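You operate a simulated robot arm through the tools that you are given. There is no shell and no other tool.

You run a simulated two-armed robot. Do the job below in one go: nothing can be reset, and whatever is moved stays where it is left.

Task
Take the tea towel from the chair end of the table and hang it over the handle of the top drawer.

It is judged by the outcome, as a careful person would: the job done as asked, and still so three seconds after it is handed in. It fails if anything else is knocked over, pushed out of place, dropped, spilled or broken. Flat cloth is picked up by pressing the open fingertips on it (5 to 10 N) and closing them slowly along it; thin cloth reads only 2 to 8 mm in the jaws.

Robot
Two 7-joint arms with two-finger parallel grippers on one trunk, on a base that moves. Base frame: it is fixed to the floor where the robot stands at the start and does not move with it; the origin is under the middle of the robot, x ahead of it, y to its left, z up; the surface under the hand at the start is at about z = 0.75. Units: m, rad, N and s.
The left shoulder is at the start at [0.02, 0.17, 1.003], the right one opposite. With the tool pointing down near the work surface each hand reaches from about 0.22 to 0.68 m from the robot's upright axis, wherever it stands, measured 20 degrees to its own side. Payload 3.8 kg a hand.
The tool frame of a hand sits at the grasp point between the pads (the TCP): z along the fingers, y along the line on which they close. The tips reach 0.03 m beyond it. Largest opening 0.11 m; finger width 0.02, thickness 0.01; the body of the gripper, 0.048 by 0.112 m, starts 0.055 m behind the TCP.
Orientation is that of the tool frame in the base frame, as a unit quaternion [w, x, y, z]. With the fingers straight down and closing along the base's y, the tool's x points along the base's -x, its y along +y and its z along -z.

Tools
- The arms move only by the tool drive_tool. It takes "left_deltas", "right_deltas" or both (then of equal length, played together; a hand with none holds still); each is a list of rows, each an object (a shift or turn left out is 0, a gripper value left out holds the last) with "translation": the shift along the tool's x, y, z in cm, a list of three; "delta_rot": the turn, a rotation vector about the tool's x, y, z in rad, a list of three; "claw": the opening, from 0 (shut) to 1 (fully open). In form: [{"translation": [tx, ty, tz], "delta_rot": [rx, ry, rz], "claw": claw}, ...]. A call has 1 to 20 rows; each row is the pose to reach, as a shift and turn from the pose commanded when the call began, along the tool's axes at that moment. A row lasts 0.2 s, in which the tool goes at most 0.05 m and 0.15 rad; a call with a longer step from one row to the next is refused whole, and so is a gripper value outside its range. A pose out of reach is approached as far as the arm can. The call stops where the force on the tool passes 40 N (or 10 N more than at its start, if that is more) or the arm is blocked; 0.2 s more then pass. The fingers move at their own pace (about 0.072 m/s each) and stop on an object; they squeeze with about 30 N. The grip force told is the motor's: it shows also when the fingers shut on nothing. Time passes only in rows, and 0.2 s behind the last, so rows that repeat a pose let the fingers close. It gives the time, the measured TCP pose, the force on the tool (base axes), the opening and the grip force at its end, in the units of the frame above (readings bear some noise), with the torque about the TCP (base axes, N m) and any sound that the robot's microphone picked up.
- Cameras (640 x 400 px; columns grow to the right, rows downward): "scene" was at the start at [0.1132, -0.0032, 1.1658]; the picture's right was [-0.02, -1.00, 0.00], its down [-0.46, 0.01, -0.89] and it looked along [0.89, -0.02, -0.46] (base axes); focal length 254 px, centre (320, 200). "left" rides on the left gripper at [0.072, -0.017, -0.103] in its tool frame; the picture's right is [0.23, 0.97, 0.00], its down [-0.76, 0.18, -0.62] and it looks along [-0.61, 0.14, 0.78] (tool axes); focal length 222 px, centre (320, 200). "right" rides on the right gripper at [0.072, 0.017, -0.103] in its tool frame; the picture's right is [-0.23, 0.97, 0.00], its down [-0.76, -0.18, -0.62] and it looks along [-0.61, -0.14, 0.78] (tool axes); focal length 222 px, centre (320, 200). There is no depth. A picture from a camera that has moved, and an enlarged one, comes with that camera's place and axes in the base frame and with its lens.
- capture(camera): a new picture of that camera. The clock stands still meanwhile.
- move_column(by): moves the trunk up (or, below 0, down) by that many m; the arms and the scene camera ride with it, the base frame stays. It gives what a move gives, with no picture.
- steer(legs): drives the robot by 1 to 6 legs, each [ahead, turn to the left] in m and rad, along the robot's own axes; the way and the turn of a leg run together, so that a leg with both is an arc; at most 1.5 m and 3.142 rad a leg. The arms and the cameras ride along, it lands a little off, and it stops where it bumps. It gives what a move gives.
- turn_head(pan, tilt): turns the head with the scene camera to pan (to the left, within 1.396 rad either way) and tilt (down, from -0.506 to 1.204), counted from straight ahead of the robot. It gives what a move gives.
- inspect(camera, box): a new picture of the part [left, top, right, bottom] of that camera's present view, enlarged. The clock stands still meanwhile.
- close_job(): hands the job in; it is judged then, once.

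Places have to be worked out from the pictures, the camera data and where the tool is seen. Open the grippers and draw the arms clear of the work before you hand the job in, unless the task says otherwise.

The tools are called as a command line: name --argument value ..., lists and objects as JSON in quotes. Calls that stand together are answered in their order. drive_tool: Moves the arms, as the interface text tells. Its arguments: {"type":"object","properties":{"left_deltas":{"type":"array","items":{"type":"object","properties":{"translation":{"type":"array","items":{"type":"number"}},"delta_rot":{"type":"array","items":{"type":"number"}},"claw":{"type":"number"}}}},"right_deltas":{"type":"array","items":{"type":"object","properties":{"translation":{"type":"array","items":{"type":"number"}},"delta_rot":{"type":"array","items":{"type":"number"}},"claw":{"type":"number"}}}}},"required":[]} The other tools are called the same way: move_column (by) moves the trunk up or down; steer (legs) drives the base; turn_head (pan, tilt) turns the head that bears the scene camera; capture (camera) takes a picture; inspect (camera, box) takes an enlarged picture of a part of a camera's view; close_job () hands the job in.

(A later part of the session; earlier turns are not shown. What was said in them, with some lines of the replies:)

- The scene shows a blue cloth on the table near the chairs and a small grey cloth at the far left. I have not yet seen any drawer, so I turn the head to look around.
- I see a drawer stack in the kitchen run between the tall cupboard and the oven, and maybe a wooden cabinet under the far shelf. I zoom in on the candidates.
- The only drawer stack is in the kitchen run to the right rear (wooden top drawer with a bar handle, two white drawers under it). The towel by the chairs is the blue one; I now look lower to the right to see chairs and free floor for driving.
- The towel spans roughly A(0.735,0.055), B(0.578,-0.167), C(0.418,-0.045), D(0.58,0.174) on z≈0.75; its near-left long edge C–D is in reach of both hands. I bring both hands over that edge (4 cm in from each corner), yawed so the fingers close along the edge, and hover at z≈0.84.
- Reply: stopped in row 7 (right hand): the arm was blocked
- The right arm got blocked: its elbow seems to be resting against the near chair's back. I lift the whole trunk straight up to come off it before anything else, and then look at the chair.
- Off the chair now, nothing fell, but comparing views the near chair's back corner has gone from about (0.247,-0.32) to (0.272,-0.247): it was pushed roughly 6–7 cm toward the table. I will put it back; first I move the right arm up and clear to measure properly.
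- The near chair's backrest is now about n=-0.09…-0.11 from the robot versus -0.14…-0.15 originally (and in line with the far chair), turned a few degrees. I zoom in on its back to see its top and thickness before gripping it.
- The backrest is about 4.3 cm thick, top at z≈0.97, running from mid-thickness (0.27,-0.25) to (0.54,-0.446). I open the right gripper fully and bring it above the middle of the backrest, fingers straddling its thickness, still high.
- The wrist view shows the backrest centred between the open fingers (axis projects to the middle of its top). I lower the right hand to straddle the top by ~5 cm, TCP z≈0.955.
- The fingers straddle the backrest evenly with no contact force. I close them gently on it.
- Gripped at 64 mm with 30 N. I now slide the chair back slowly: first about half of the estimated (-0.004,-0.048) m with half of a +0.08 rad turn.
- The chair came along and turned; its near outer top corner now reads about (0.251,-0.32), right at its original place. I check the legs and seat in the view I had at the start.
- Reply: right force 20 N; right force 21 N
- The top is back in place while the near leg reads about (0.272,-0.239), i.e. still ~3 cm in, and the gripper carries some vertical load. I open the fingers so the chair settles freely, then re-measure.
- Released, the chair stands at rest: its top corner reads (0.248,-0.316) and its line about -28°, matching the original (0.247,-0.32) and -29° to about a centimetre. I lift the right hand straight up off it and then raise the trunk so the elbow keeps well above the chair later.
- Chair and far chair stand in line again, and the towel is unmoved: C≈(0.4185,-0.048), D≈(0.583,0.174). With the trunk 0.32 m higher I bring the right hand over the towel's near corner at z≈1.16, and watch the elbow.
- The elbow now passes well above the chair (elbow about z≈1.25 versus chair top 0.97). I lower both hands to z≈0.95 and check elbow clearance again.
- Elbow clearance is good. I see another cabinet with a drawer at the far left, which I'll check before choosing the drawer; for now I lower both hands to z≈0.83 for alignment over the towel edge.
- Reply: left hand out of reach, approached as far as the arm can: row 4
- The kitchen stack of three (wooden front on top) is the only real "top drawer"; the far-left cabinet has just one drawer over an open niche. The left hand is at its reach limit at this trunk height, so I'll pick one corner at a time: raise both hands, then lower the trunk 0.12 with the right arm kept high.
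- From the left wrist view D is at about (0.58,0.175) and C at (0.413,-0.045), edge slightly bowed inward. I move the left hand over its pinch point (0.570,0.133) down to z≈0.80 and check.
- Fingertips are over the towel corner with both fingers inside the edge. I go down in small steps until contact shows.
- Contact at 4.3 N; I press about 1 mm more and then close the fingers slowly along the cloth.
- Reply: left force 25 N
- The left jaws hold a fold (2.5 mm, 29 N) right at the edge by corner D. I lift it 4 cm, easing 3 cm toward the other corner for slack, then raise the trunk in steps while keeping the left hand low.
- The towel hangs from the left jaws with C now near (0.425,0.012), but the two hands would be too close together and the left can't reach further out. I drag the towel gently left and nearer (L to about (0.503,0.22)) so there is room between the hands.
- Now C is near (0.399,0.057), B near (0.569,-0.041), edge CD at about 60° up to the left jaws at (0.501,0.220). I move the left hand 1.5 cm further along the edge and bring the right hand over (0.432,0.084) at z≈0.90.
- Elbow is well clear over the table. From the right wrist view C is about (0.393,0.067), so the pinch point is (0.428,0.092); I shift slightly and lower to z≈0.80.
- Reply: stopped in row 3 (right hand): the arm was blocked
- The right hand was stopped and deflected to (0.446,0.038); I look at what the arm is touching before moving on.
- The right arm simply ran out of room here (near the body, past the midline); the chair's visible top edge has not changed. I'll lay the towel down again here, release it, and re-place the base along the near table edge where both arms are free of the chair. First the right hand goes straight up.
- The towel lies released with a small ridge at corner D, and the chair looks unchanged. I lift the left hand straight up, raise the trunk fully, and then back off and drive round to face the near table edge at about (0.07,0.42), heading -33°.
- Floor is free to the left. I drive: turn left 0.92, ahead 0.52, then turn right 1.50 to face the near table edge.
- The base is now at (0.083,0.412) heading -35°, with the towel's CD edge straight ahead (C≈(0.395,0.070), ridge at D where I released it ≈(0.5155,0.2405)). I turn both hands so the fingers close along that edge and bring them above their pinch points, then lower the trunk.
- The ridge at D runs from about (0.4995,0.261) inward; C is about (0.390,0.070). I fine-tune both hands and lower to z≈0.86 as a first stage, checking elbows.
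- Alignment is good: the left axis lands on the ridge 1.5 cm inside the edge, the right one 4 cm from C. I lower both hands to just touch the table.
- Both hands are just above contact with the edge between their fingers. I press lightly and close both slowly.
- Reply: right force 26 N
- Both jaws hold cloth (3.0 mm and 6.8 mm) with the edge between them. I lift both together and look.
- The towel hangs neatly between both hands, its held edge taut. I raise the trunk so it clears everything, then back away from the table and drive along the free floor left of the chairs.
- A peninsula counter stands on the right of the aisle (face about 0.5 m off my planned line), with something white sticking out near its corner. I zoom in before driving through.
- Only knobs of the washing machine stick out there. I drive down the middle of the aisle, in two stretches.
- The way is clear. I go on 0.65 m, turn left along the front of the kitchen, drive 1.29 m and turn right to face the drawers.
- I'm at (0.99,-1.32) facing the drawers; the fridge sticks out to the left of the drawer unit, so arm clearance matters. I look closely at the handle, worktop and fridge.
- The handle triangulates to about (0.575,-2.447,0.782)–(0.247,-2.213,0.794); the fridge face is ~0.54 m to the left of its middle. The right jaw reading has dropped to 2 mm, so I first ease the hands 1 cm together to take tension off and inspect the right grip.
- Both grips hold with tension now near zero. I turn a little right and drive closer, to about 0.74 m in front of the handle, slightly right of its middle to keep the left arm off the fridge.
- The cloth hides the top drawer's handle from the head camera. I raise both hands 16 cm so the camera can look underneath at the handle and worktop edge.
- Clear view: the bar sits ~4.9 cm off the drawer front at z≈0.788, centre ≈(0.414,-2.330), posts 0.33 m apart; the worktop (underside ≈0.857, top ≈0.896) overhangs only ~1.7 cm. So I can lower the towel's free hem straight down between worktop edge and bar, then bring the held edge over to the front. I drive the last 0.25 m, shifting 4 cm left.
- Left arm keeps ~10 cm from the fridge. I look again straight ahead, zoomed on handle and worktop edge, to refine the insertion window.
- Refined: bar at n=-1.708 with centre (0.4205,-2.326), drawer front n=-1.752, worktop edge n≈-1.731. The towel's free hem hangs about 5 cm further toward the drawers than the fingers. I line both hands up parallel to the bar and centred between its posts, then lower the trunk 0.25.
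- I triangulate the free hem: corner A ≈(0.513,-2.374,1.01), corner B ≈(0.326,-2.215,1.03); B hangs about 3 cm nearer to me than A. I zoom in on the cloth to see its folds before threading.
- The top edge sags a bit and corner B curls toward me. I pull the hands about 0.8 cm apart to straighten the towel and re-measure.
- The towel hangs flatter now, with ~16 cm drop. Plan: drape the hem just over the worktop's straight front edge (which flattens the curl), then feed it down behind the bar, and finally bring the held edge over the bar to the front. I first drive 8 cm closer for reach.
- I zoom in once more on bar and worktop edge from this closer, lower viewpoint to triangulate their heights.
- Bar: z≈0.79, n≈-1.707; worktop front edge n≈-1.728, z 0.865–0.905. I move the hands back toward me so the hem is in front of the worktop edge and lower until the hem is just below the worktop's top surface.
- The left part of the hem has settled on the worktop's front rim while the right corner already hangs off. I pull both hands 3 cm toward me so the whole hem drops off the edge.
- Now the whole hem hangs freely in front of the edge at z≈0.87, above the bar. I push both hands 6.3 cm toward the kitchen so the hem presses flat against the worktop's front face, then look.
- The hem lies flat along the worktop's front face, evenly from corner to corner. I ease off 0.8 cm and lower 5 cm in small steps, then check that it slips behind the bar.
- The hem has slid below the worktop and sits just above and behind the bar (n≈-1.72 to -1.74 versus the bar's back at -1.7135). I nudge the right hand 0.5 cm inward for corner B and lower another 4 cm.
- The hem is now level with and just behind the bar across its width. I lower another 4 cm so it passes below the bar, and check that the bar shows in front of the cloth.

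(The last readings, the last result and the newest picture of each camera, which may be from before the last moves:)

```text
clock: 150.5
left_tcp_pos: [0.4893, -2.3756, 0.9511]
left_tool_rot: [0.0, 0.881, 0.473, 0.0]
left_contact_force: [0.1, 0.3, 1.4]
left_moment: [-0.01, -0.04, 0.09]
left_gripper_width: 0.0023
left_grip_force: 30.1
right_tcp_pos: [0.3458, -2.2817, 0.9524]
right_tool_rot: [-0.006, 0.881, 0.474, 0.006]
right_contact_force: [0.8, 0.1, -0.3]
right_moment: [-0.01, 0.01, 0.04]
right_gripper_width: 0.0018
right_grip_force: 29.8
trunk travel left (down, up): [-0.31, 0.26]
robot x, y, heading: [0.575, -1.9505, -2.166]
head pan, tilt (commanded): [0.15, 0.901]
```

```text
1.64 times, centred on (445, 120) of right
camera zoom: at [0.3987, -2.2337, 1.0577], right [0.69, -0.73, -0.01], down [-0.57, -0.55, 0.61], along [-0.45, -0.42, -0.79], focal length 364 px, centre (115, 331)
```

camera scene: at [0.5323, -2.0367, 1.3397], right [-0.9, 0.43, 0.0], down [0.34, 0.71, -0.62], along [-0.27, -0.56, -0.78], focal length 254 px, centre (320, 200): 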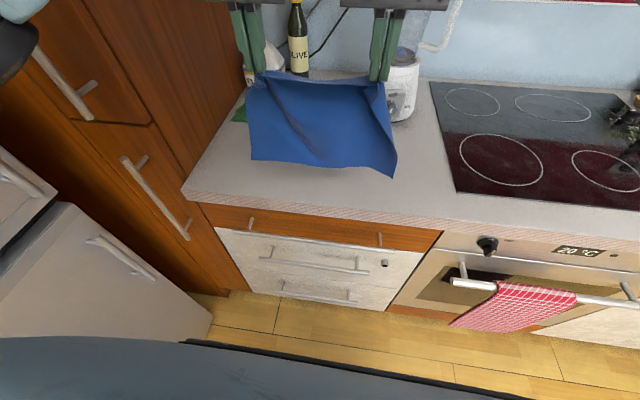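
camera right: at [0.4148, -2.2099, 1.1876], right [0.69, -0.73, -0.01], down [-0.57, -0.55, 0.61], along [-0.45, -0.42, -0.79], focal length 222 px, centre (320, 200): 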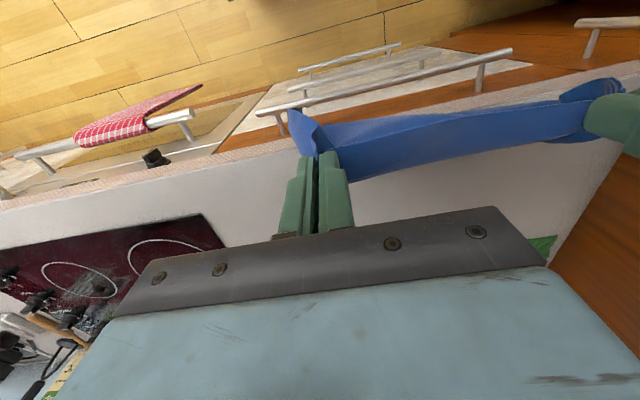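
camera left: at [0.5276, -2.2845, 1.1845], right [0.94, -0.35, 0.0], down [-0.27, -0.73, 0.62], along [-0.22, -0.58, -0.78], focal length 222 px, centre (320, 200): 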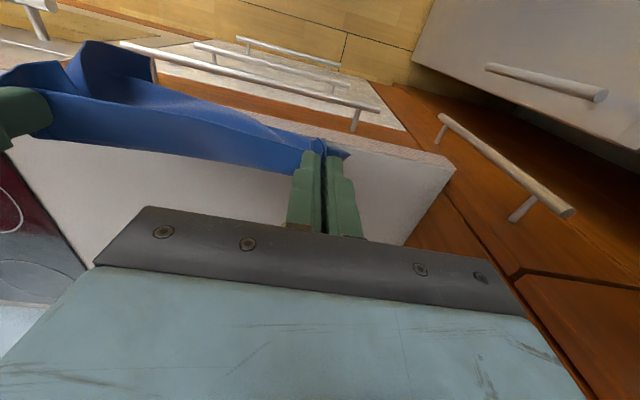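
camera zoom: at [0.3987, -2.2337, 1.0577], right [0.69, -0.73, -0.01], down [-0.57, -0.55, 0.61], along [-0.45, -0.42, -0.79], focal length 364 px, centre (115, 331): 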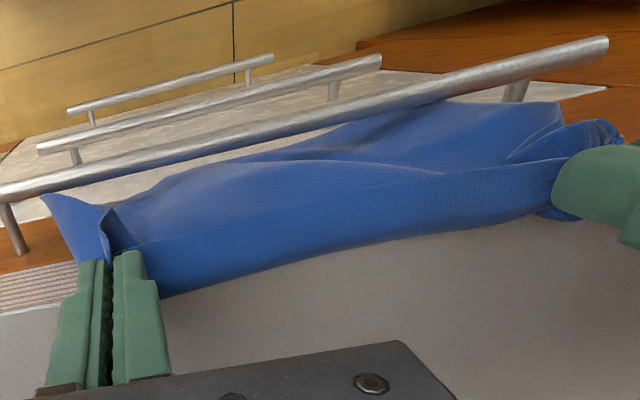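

The bar now shows in front of the cloth all the way across, with the hem 4–9 cm below it behind. I lower 3 cm more, then swing the held edge over the bar toward me and down in front.

drive_tool --left_deltas '[{"translation": [0, 0, 1.0], "claw": 0.0}, {"translation": [0, 0, 2.0], "claw": 0.0}, {"translation": [0, 0, 3.0], "claw": 0.0}, {"translation": [1.0, 0, 3.5], "claw": 0.0}, {"translation": [2.0, 0, 4.2], "claw": 0.0}, {"translation": [3.0, 0, 5.0], "claw": 0.0}, {"translation": [4.0, 0, 6.0], "claw": 0.0}, {"translation": [4.8, 0, 7.0], "claw": 0.0}, {"translation": [4.8, 0, 7.0], "claw": 0.0}]' --right_deltas '[{"translation": [0, 0, 1.0], "claw": 0.0}, {"translation": [0, 0, 2.0], "claw": 0.0}, {"translation": [0, 0, 3.0], "claw": 0.0}, {"translation": [1.0, 0, 3.5], "claw": 0.0}, {"translation": [2.0, 0, 4.2], "claw": 0.0}, {"translation": [3.0, 0, 5.0], "claw": 0.0}, {"translation": [4.0, 0, 6.0], "claw": 0.0}, {"translation": [4.8, 0, 7.0], "claw": 0.0}, {"translation": [4.8, 0, 7.0], "claw": 0.0}]'

inspect --camera "scene" --box '[170, 120, 470, 320]'

inspect --camera "left" --box '[0, 0, 390, 240]'

inspect --camera "right" --box '[250, 0, 640, 240]'

```text
clock: 152.5
left_tcp_pos: [0.5161, -2.3369, 0.8795]
left_tool_rot: [-0.001, 0.881, 0.472, 0.0]
left_contact_force: [-0.3, 0.0, -0.2]
left_moment: [-0.05, 0.01, 0.04]
left_gripper_width: 0.0026
left_grip_force: 29.7
right_tcp_pos: [0.3722, -2.2408, 0.8818]
right_tool_rot: [-0.006, 0.88, 0.474, 0.007]
right_contact_force: [-1.2, 0.7, 0.2]
right_moment: [0.01, 0.01, 0.06]
right_gripper_width: 0.0021
right_grip_force: 29.1
trunk travel left (down, up): [-0.31, 0.26]
robot x, y, heading: [0.5766, -1.9487, -2.162]
head pan, tilt (commanded): [0.15, 0.901]
```

```text
2.00 times, centred on (320, 220) of scene
camera zoom: at [0.5327, -2.0359, 1.3398], right [-0.9, 0.43, 0.0], down [0.34, 0.71, -0.62], along [-0.27, -0.56, -0.78], focal length 507 px, centre (320, 160)
```

zoom: 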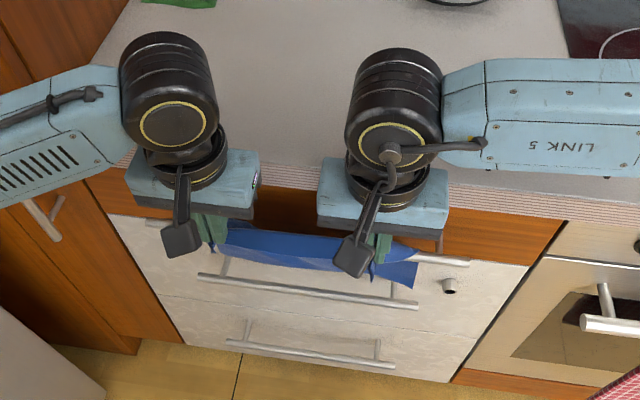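

```text
1.64 times, centred on (195, 120) of left
camera zoom: at [0.5402, -2.2663, 0.984], right [0.94, -0.35, 0.0], down [-0.27, -0.73, 0.62], along [-0.22, -0.58, -0.78], focal length 364 px, centre (525, 331)
```

zoom: 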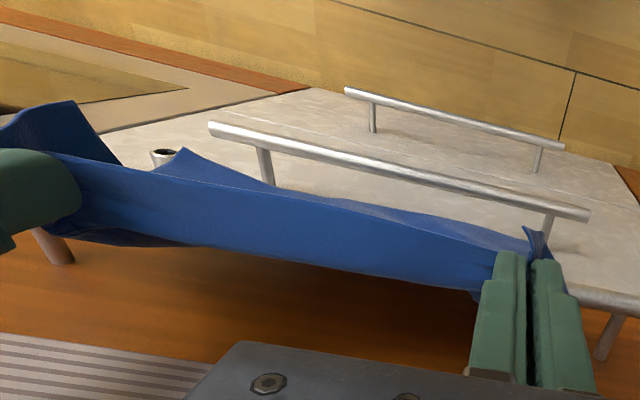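

```text
1.64 times, centred on (445, 120) of right
camera zoom: at [0.4253, -2.1921, 0.988], right [0.69, -0.73, -0.01], down [-0.57, -0.55, 0.61], along [-0.45, -0.42, -0.79], focal length 364 px, centre (115, 331)
```

zoom: 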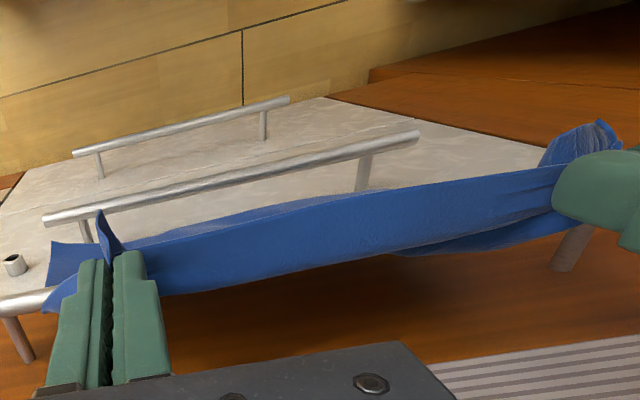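

The band now runs over the bar, with the tips at n≈-1.663, z≈0.85 and roughly 11 cm of towel behind. I continue down in front of the bar to tip height ≈0.74, so front and back halves are about equal.

drive_tool --left_deltas '[{"translation": [0.6, 0, 1.5], "claw": 0.0}, {"translation": [1.0, 0, 3.0], "claw": 0.0}, {"translation": [1.2, 0, 4.5], "claw": 0.0}, {"translation": [1.2, 0, 6.0], "claw": 0.0}, {"translation": [1.2, 0, 7.5], "claw": 0.0}, {"translation": [1.2, 0, 9.0], "claw": 0.0}, {"translation": [1.2, 0, 10.5], "claw": 0.0}, {"translation": [1.2, 0, 11.0], "claw": 0.0}]' --right_deltas '[{"translation": [0.6, 0, 1.5], "claw": 0.0}, {"translation": [1.0, 0, 3.0], "claw": 0.0}, {"translation": [1.2, 0, 4.5], "claw": 0.0}, {"translation": [1.2, 0, 6.0], "claw": 0.0}, {"translation": [1.2, 0, 7.5], "claw": 0.0}, {"translation": [1.2, 0, 9.0], "claw": 0.0}, {"translation": [1.2, 0, 10.5], "claw": 0.0}, {"translation": [1.2, 0, 11.0], "claw": 0.0}]'

inspect --camera "scene" --box '[170, 120, 470, 320]'

capture --camera "left"

capture --camera "right"

```text
clock: 154.3
left_tcp_pos: [0.5227, -2.3261, 0.7708]
left_tool_rot: [0.0, 0.881, 0.472, 0.0]
left_contact_force: [-0.7, 0.4, -0.7]
left_moment: [0.0, 0.03, 0.05]
left_gripper_width: 0.0025
left_grip_force: 30.3
right_tcp_pos: [0.3798, -2.2295, 0.7709]
right_tool_rot: [-0.006, 0.88, 0.474, 0.006]
right_contact_force: [0.5, 0.2, 0.3]
right_moment: [-0.02, 0.0, 0.06]
right_gripper_width: 0.0021
right_grip_force: 29.9
trunk travel left (down, up): [-0.31, 0.26]
robot x, y, heading: [0.5756, -1.9476, -2.163]
head pan, tilt (commanded): [0.15, 0.901]
```

```text
2.00 times, centred on (320, 220) of scene
camera zoom: at [0.5328, -2.0359, 1.3398], right [-0.9, 0.43, 0.0], down [0.34, 0.71, -0.62], along [-0.27, -0.56, -0.78], focal length 507 px, centre (320, 160)
```

zoom: 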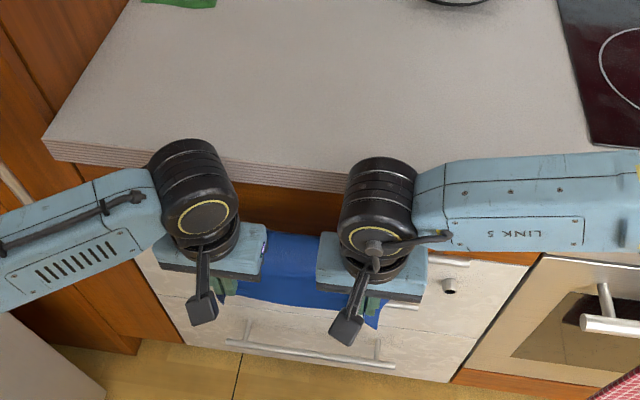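

```text
taken
camera left: at [0.5469, -2.2565, 0.8745], right [0.94, -0.35, 0.0], down [-0.27, -0.73, 0.62], along [-0.22, -0.58, -0.78], focal length 222 px, centre (320, 200)
```

left: 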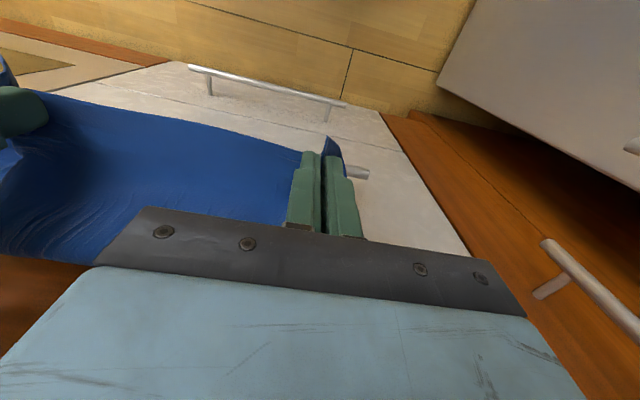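

```text
taken
camera right: at [0.4324, -2.181, 0.878], right [0.69, -0.73, -0.01], down [-0.57, -0.55, 0.61], along [-0.45, -0.42, -0.79], focal length 222 px, centre (320, 200)
```

right: 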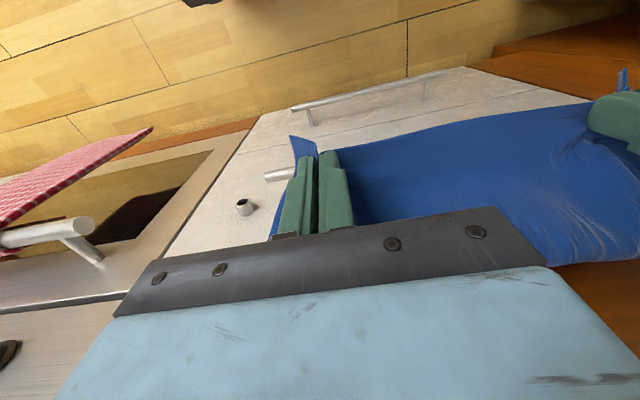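

The front half now runs from the bar down to the fingertips at z≈0.74. I open both grippers slowly to let the towel hang.

drive_tool --left_deltas '[{"translation": [-0.5, 0, 0], "claw": 0.0}, {"translation": [-1.0, 0, 0], "claw": 0.05}, {"translation": [-1.0, 0, 0], "claw": 0.1}, {"translation": [-1.0, 0, 0], "claw": 0.16}, {"translation": [-1.0, 0, 0], "claw": 0.24}, {"translation": [-1.0, 0, 0], "claw": 0.32}, {"translation": [-1.0, 0, 0], "claw": 0.4}, {"translation": [-1.0, 0, 0], "claw": 0.4}]' --right_deltas '[{"translation": [-0.5, 0, 0], "claw": 0.0}, {"translation": [-1.0, 0, 0], "claw": 0.05}, {"translation": [-1.0, 0, 0], "claw": 0.1}, {"translation": [-1.0, 0, 0], "claw": 0.16}, {"translation": [-1.0, 0, 0], "claw": 0.24}, {"translation": [-1.0, 0, 0], "claw": 0.32}, {"translation": [-1.0, 0, 0], "claw": 0.4}, {"translation": [-1.0, 0, 0], "claw": 0.4}]'

capture --camera "left"

capture --camera "right"

inspect --camera "scene" --box '[170, 120, 470, 320]'

```text
clock: 156.1
left_tcp_pos: [0.5163, -2.3329, 0.7713]
left_tool_rot: [0.0, 0.881, 0.472, -0.001]
left_contact_force: [0.4, 0.1, -0.4]
left_moment: [0.02, 0.02, -0.03]
left_gripper_width: 0.0439
left_grip_force: 0.1
right_tcp_pos: [0.3746, -2.239, 0.7733]
right_tool_rot: [-0.005, 0.881, 0.474, 0.006]
right_contact_force: [0.1, -0.5, 0.7]
right_moment: [-0.01, 0.01, 0.04]
right_gripper_width: 0.044
right_grip_force: 0.0
trunk travel left (down, up): [-0.31, 0.26]
robot x, y, heading: [0.5797, -1.9489, -2.163]
head pan, tilt (commanded): [0.15, 0.901]
```

```text
taken
camera left: at [0.5414, -2.2644, 0.8746], right [0.94, -0.35, 0.0], down [-0.27, -0.73, 0.62], along [-0.22, -0.58, -0.78], focal length 222 px, centre (320, 200)
```

left: 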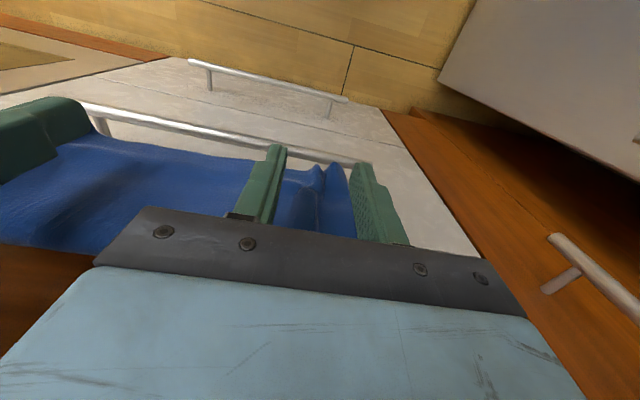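

```text
taken
camera right: at [0.4274, -2.1894, 0.8781], right [0.69, -0.73, -0.01], down [-0.57, -0.55, 0.61], along [-0.45, -0.42, -0.79], focal length 222 px, centre (320, 200)
```

right: 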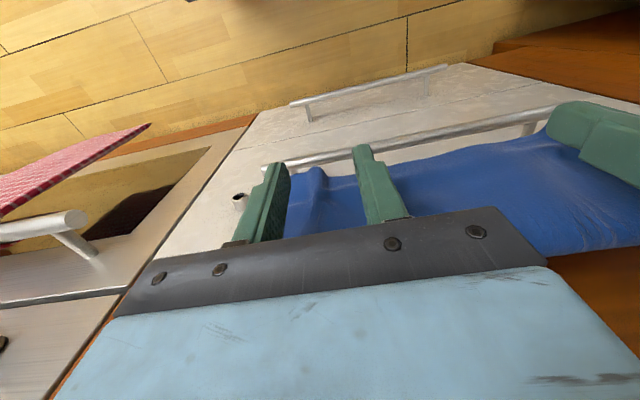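

```text
2.00 times, centred on (320, 220) of scene
camera zoom: at [0.5328, -2.0359, 1.3398], right [-0.9, 0.43, 0.0], down [0.34, 0.71, -0.62], along [-0.27, -0.56, -0.78], focal length 507 px, centre (320, 160)
```

zoom: 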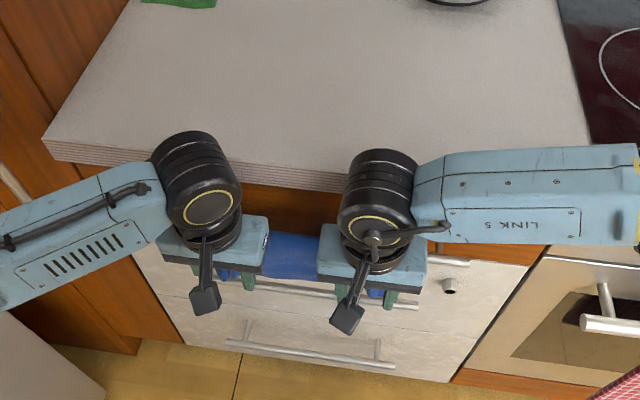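

Both grips are open and the towel stays over the bar. I withdraw the hands straight back toward me, slowly at first.

drive_tool --left_deltas '[{"translation": [0.7, 0, 0], "claw": 0.45}, {"translation": [1.5, 0, 0], "claw": 0.45}, {"translation": [2.5, 0, 0], "claw": 0.45}, {"translation": [3.5, 0, 0], "claw": 0.45}, {"translation": [5.0, 0, 0], "claw": 0.45}, {"translation": [7.0, 0, 0], "claw": 0.45}, {"translation": [9.0, 0, 0], "claw": 0.45}, {"translation": [12.0, 0, 0], "claw": 0.45}]' --right_deltas '[{"translation": [0.7, 0, 0], "claw": 0.45}, {"translation": [1.5, 0, 0], "claw": 0.45}, {"translation": [2.5, 0, 0], "claw": 0.45}, {"translation": [3.5, 0, 0], "claw": 0.45}, {"translation": [5.0, 0, 0], "claw": 0.45}, {"translation": [7.0, 0, 0], "claw": 0.45}, {"translation": [9.0, 0, 0], "claw": 0.45}, {"translation": [12.0, 0, 0], "claw": 0.45}]'

capture --camera "left"

capture --camera "right"

capture --camera "scene"

```text
clock: 157.9
left_tcp_pos: [0.5846, -2.2334, 0.7715]
left_tool_rot: [0.0, 0.881, 0.472, 0.0]
left_contact_force: [0.7, 0.4, -0.2]
left_moment: [0.03, -0.03, 0.03]
left_gripper_width: 0.0492
left_grip_force: 0.1
right_tcp_pos: [0.4385, -2.1361, 0.7734]
right_tool_rot: [-0.006, 0.88, 0.474, 0.006]
right_contact_force: [0.3, -0.2, -0.2]
right_moment: [0.0, -0.03, 0.02]
right_gripper_width: 0.0492
right_grip_force: 0.0
trunk travel left (down, up): [-0.31, 0.26]
robot x, y, heading: [0.5751, -1.9503, -2.168]
head pan, tilt (commanded): [0.15, 0.901]
```

```text
taken
camera left: at [0.6089, -2.1641, 0.8752], right [0.94, -0.35, 0.0], down [-0.27, -0.73, 0.62], along [-0.22, -0.58, -0.78], focal length 222 px, centre (320, 200)
```

left: 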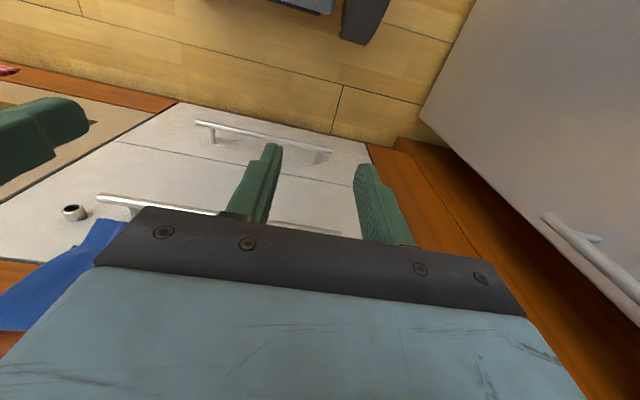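

```text
taken
camera right: at [0.4925, -2.0876, 0.8795], right [0.69, -0.73, -0.01], down [-0.57, -0.55, 0.61], along [-0.45, -0.42, -0.79], focal length 222 px, centre (320, 200)
```

right: 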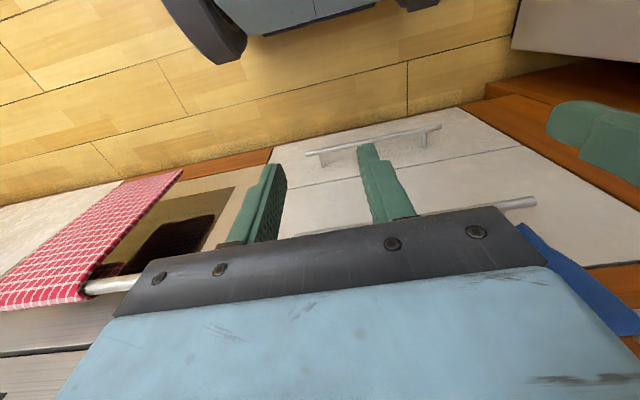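

```text
taken
camera scene: at [0.5334, -2.0352, 1.3399], right [-0.9, 0.43, 0.0], down [0.34, 0.71, -0.62], along [-0.27, -0.56, -0.78], focal length 254 px, centre (320, 200)
```

scene: 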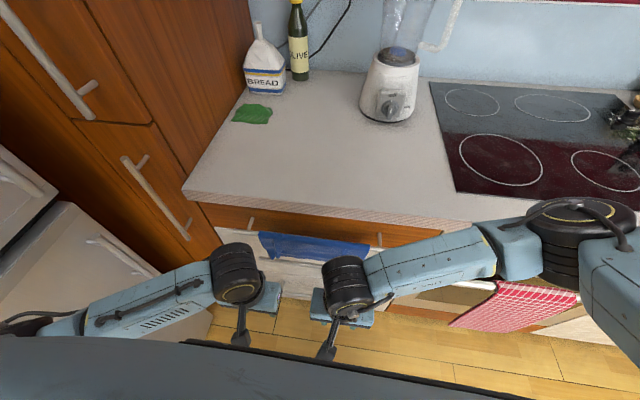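

The towel hangs on the bar by itself. I zoom in to judge it, then raise the arms out of the way.

inspect --camera "scene" --box '[190, 180, 450, 330]'

drive_tool --left_deltas '[{"translation": [3.0, 0, -1.0]}, {"translation": [5.0, 0, -4.0]}, {"translation": [5.0, 0, -8.5]}, {"translation": [5.0, 0, -13.0]}, {"translation": [5.0, 0, -17.5]}, {"translation": [5.0, 0, -22.0]}]' --right_deltas '[{"translation": [3.0, 0, -1.0]}, {"translation": [5.0, 0, -4.0]}, {"translation": [5.0, 0, -8.5]}, {"translation": [5.0, 0, -13.0]}, {"translation": [5.0, 0, -17.5]}, {"translation": [5.0, 0, -22.0]}]'

capture --camera "scene"

capture --camera "left"

capture --camera "right"

```text
2.46 times, centred on (320, 255) of scene
camera zoom: at [0.5334, -2.0352, 1.3399], right [-0.9, 0.43, 0.0], down [0.34, 0.71, -0.62], along [-0.27, -0.56, -0.78], focal length 624 px, centre (320, 65)
```

zoom: 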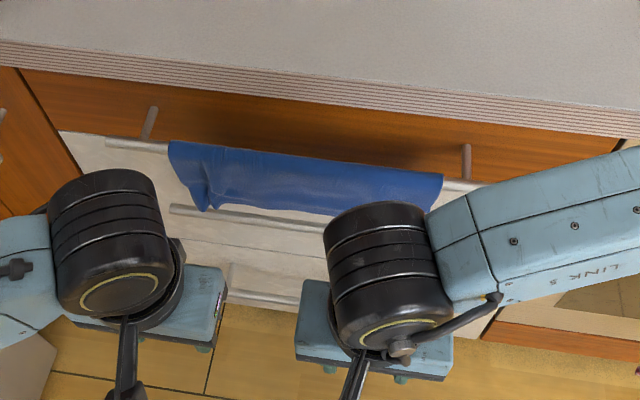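

```text
clock: 159.3
left_tcp_pos: [0.5542, -2.2289, 0.9731]
left_tool_rot: [0.001, 0.881, 0.473, 0.0]
left_contact_force: [0.1, -0.6, 1.3]
left_moment: [-0.01, -0.01, 0.02]
left_gripper_width: 0.0495
left_grip_force: 0.1
left hand out of reach, approached as far as the arm can: row 3, 4, 5, 6
right_tcp_pos: [0.4596, -2.1027, 0.9853]
right_tool_rot: [-0.009, 0.883, 0.469, -0.005]
right_contact_force: [-9.5, -5.7, -7.1]
right_moment: [0.3, -0.9, 0.33]
right_gripper_width: 0.0494
right_grip_force: 0.1
trunk travel left (down, up): [-0.31, 0.26]
robot x, y, heading: [0.5757, -1.9482, -2.166]
head pan, tilt (commanded): [0.15, 0.901]
stopped in row 6 (right hand): the force on the tool passed its limit at 118 N (the readings are from after the stop); the commanded pose is now the measured one
```

```text
taken
camera scene: at [0.5326, -2.0359, 1.3398], right [-0.9, 0.43, 0.0], down [0.34, 0.71, -0.62], along [-0.27, -0.56, -0.78], focal length 254 px, centre (320, 200)
```

scene: 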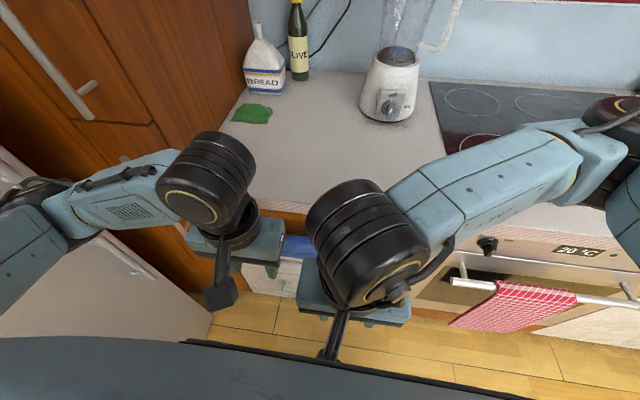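

```text
taken
camera left: at [0.5795, -2.1588, 1.0765], right [0.94, -0.35, 0.0], down [-0.27, -0.73, 0.62], along [-0.22, -0.59, -0.78], focal length 222 px, centre (320, 200)
```

left: 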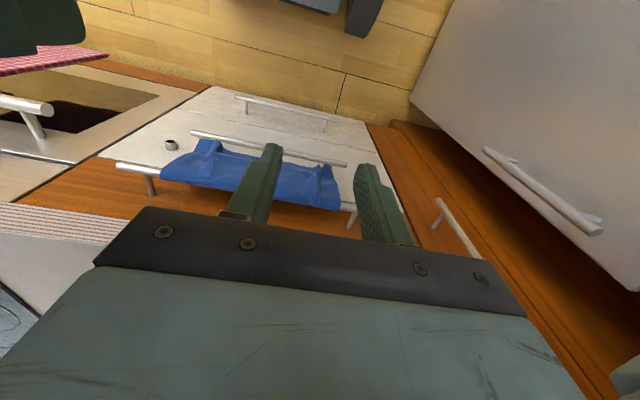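

```text
taken
camera right: at [0.5159, -2.0531, 1.0898], right [0.68, -0.73, -0.02], down [-0.56, -0.54, 0.63], along [-0.47, -0.42, -0.78], focal length 222 px, centre (320, 200)
```

right: 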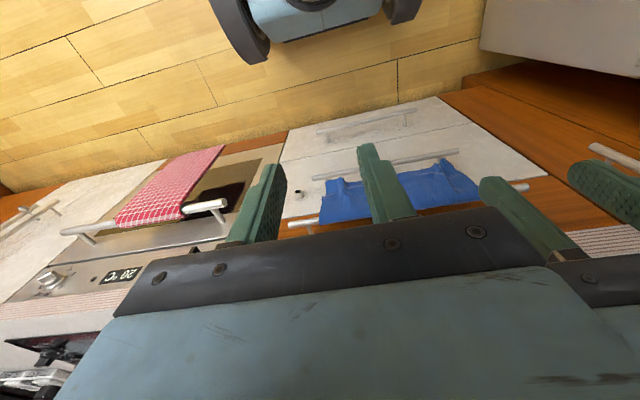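

The hands, pulled in close to the body, touched each other; the towel itself hangs fine over the bar. I separate them by moving the right hand to its own side and the left slightly forward.

drive_tool --right_deltas '[{"translation": [0, -1.5, 0]}, {"translation": [0, -3.5, 0]}, {"translation": [0, -6.0, 0]}, {"translation": [0, -9.0, -1.0]}, {"translation": [0, -12.0, -3.0]}]'

capture --camera "scene"

```text
clock: 160.5
left_tcp_pos: [0.5548, -2.2291, 0.9735]
left_tool_rot: [0.001, 0.881, 0.473, 0.0]
left_contact_force: [0.3, 0.0, 0.3]
left_moment: [0.0, -0.05, 0.0]
left_gripper_width: 0.0498
left_grip_force: 0.0
right_tcp_pos: [0.3623, -2.0783, 1.0149]
right_tool_rot: [-0.009, 0.882, 0.471, -0.003]
right_contact_force: [-1.0, -0.6, 0.0]
right_moment: [0.0, -0.01, -0.01]
right_gripper_width: 0.0493
right_grip_force: 0.1
right hand out of reach, approached as far as the arm can: row 3, 4, 5
trunk travel left (down, up): [-0.31, 0.26]
robot x, y, heading: [0.5735, -1.9482, -2.165]
head pan, tilt (commanded): [0.15, 0.901]
```

```text
taken
camera scene: at [0.5322, -2.0352, 1.3399], right [-0.9, 0.43, 0.0], down [0.34, 0.71, -0.62], along [-0.27, -0.56, -0.78], focal length 254 px, centre (320, 200)
```

scene: 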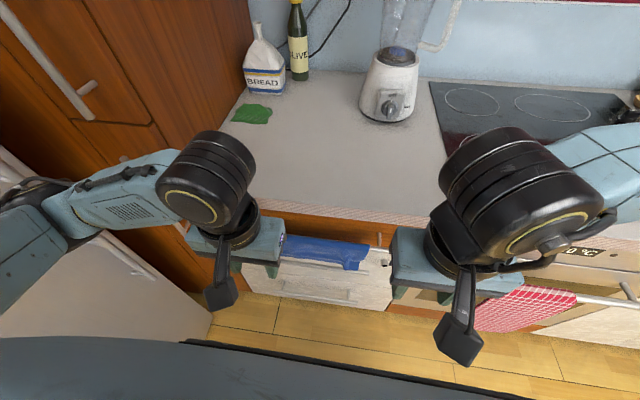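

Hands are clear of each other and of the towel. I back the base straight away 0.4 m and then look at the result.

steer --legs '[[-0.4, 0]]'

turn_head --pan 0.1 --tilt 0.75

capture --camera "scene"

inspect --camera "scene" --box '[220, 130, 440, 290]'

```text
clock: 163.0
left_tcp_pos: [0.7775, -1.8994, 0.9733]
left_tool_rot: [0.001, 0.88, 0.474, 0.0]
left_contact_force: [0.3, 1.0, 0.7]
left_moment: [-0.01, 0.06, 0.03]
left_gripper_width: 0.0496
left_grip_force: 0.0
right_tcp_pos: [0.5845, -1.7506, 1.0146]
right_tool_rot: [-0.009, 0.882, 0.471, -0.003]
right_contact_force: [0.1, 0.6, 0.3]
right_moment: [-0.02, 0.03, 0.0]
right_gripper_width: 0.0494
right_grip_force: 0.1
trunk travel left (down, up): [-0.31, 0.26]
robot x, y, heading: [0.7969, -1.6213, -2.161]
head pan, tilt (commanded): [0.15, 0.901]
```

```text
clock: 163.7
left_tcp_pos: [0.7774, -1.9006, 0.9735]
left_tool_rot: [0.002, 0.88, 0.474, 0.0]
left_contact_force: [0.1, 0.4, -0.3]
left_moment: [0.01, 0.02, 0.01]
left_gripper_width: 0.0498
left_grip_force: 0.0
right_tcp_pos: [0.5829, -1.7516, 1.0127]
right_tool_rot: [-0.009, 0.882, 0.47, -0.003]
right_contact_force: [-1.2, -0.1, 0.2]
right_moment: [-0.01, 0.0, -0.03]
right_gripper_width: 0.0496
right_grip_force: 0.1
trunk travel left (down, up): [-0.31, 0.26]
robot x, y, heading: [0.7964, -1.6184, -2.161]
head pan, tilt (commanded): [0.099, 0.75]
```

```text
taken
camera scene: at [0.7476, -1.7123, 1.3517], right [-0.88, 0.47, 0.0], down [0.32, 0.6, -0.73], along [-0.35, -0.64, -0.68], focal length 254 px, centre (320, 200)
```

scene: 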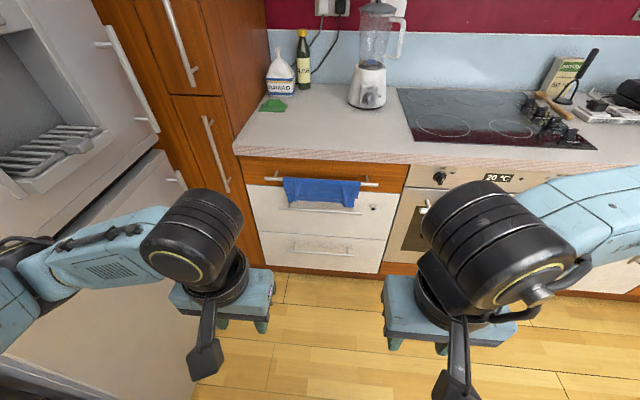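

```text
2.50 times, centred on (330, 210) of scene
camera zoom: at [0.7476, -1.7123, 1.3517], right [-0.88, 0.47, 0.0], down [0.32, 0.6, -0.73], along [-0.35, -0.64, -0.68], focal length 634 px, centre (295, 175)
```

zoom: 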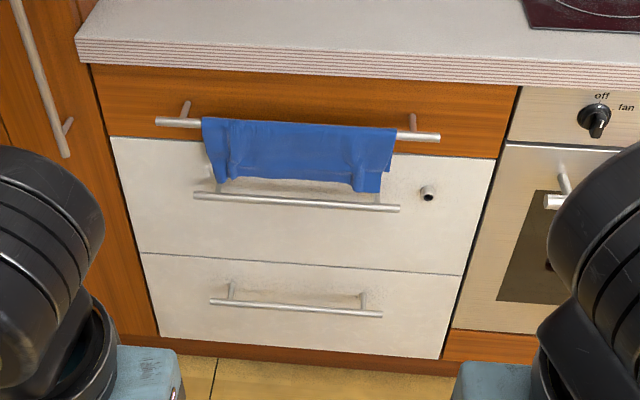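

The towel hangs over the top drawer's handle, evenly between the posts, with nothing else disturbed there. I open the grippers fully, let a few seconds pass and check that it stays put.

drive_tool --left_deltas '[{"claw": 0.7}, {"claw": 1.0}, {"claw": 1.0}, {"claw": 1.0}, {"claw": 1.0}, {"claw": 1.0}, {"claw": 1.0}, {"claw": 1.0}, {"claw": 1.0}, {"claw": 1.0}, {"claw": 1.0}, {"claw": 1.0}, {"claw": 1.0}, {"claw": 1.0}, {"claw": 1.0}, {"claw": 1.0}, {"claw": 1.0}, {"claw": 1.0}, {"claw": 1.0}, {"claw": 1.0}]' --right_deltas '[{"claw": 0.7}, {"claw": 1.0}, {"claw": 1.0}, {"claw": 1.0}, {"claw": 1.0}, {"claw": 1.0}, {"claw": 1.0}, {"claw": 1.0}, {"claw": 1.0}, {"claw": 1.0}, {"claw": 1.0}, {"claw": 1.0}, {"claw": 1.0}, {"claw": 1.0}, {"claw": 1.0}, {"claw": 1.0}, {"claw": 1.0}, {"claw": 1.0}, {"claw": 1.0}, {"claw": 1.0}]'

inspect --camera "scene" --box '[220, 130, 440, 290]'

turn_head --pan 1.39 --tilt 0.5

capture --camera "scene"

```text
clock: 167.9
left_tcp_pos: [0.7768, -1.8992, 0.9732]
left_tool_rot: [0.001, 0.88, 0.474, 0.0]
left_contact_force: [-0.5, -0.5, -0.6]
left_moment: [0.0, -0.03, -0.01]
left_gripper_width: 0.1101
left_grip_force: 0.0
right_tcp_pos: [0.5841, -1.7511, 1.0132]
right_tool_rot: [-0.009, 0.882, 0.471, -0.004]
right_contact_force: [-0.6, 0.1, -0.5]
right_moment: [0.0, 0.0, 0.01]
right_gripper_width: 0.1097
right_grip_force: 0.1
trunk travel left (down, up): [-0.31, 0.26]
robot x, y, heading: [0.7991, -1.6206, -2.163]
head pan, tilt (commanded): [0.099, 0.75]
```

```text
2.50 times, centred on (330, 210) of scene
camera zoom: at [0.7476, -1.7123, 1.3517], right [-0.88, 0.47, 0.0], down [0.32, 0.6, -0.73], along [-0.35, -0.64, -0.68], focal length 634 px, centre (295, 175)
```

zoom: 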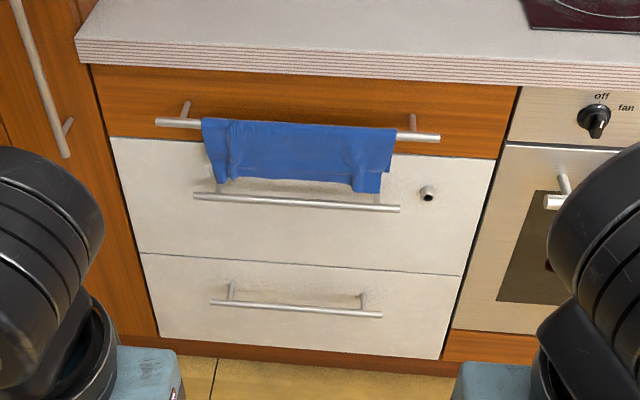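

```text
clock: 169.4
left_tcp_pos: [0.7763, -1.901, 0.9738]
left_tool_rot: [0.0, 0.881, 0.473, 0.001]
left_contact_force: [0.0, -0.7, -0.1]
left_moment: [0.02, 0.03, 0.02]
left_gripper_width: 0.11
left_grip_force: 0.0
right_tcp_pos: [0.5842, -1.7516, 1.015]
right_tool_rot: [-0.009, 0.882, 0.471, -0.005]
right_contact_force: [0.3, -0.2, -0.1]
right_moment: [-0.02, 0.04, 0.0]
right_gripper_width: 0.1099
right_grip_force: 0.0
trunk travel left (down, up): [-0.31, 0.26]
robot x, y, heading: [0.7969, -1.6227, -2.164]
head pan, tilt (commanded): [1.389, 0.499]
```

```text
taken
camera scene: at [0.8518, -1.7029, 1.3737], right [-0.7, -0.71, 0.0], down [-0.34, 0.34, -0.88], along [0.63, -0.61, -0.48], focal length 254 px, centre (320, 200)
```

scene: 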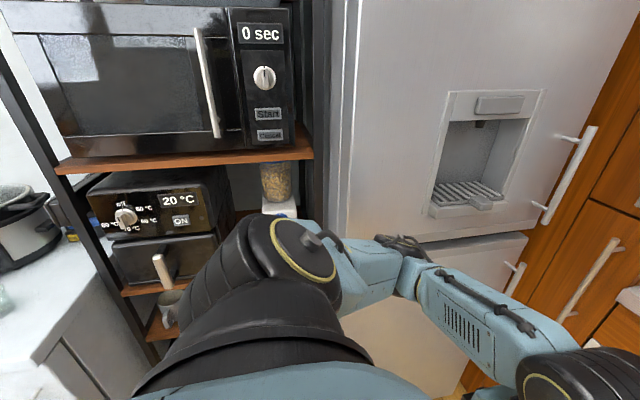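

After five more seconds the towel hangs unchanged, the grippers are open and clear, the rack and fridge side look undisturbed, and the chair was set back to its measured place. I hand the job in.

close_job

```text
The job is handed in.
```

The blue tea towel from the chair end of the table is now hanging over the handle of the top drawer. That is the wooden-fronted drawer between the tall cupboard and the oven. It stayed put for about five seconds after I let go, and I then handed the job in.

**Chair moved:** while I was reaching for the towel, the right arm's elbow pushed the nearest chair about 6 cm toward the table. I gripped its backrest and slid it back. By camera measurement its top corner is within about 1 cm of where it started, and its angle looks unchanged within what I can measure. I did not look at the chair again after driving away from the table.

**Other contact:** the two hands bumped each other once while I was drawing them back from the drawer. The towel was already hanging freely and did not move.

**Still undisturbed:** in the last views, the worktop items, the oven towel and the rack by the fridge showed no sign of being disturbed. Both grippers are open and clear of the drawer.
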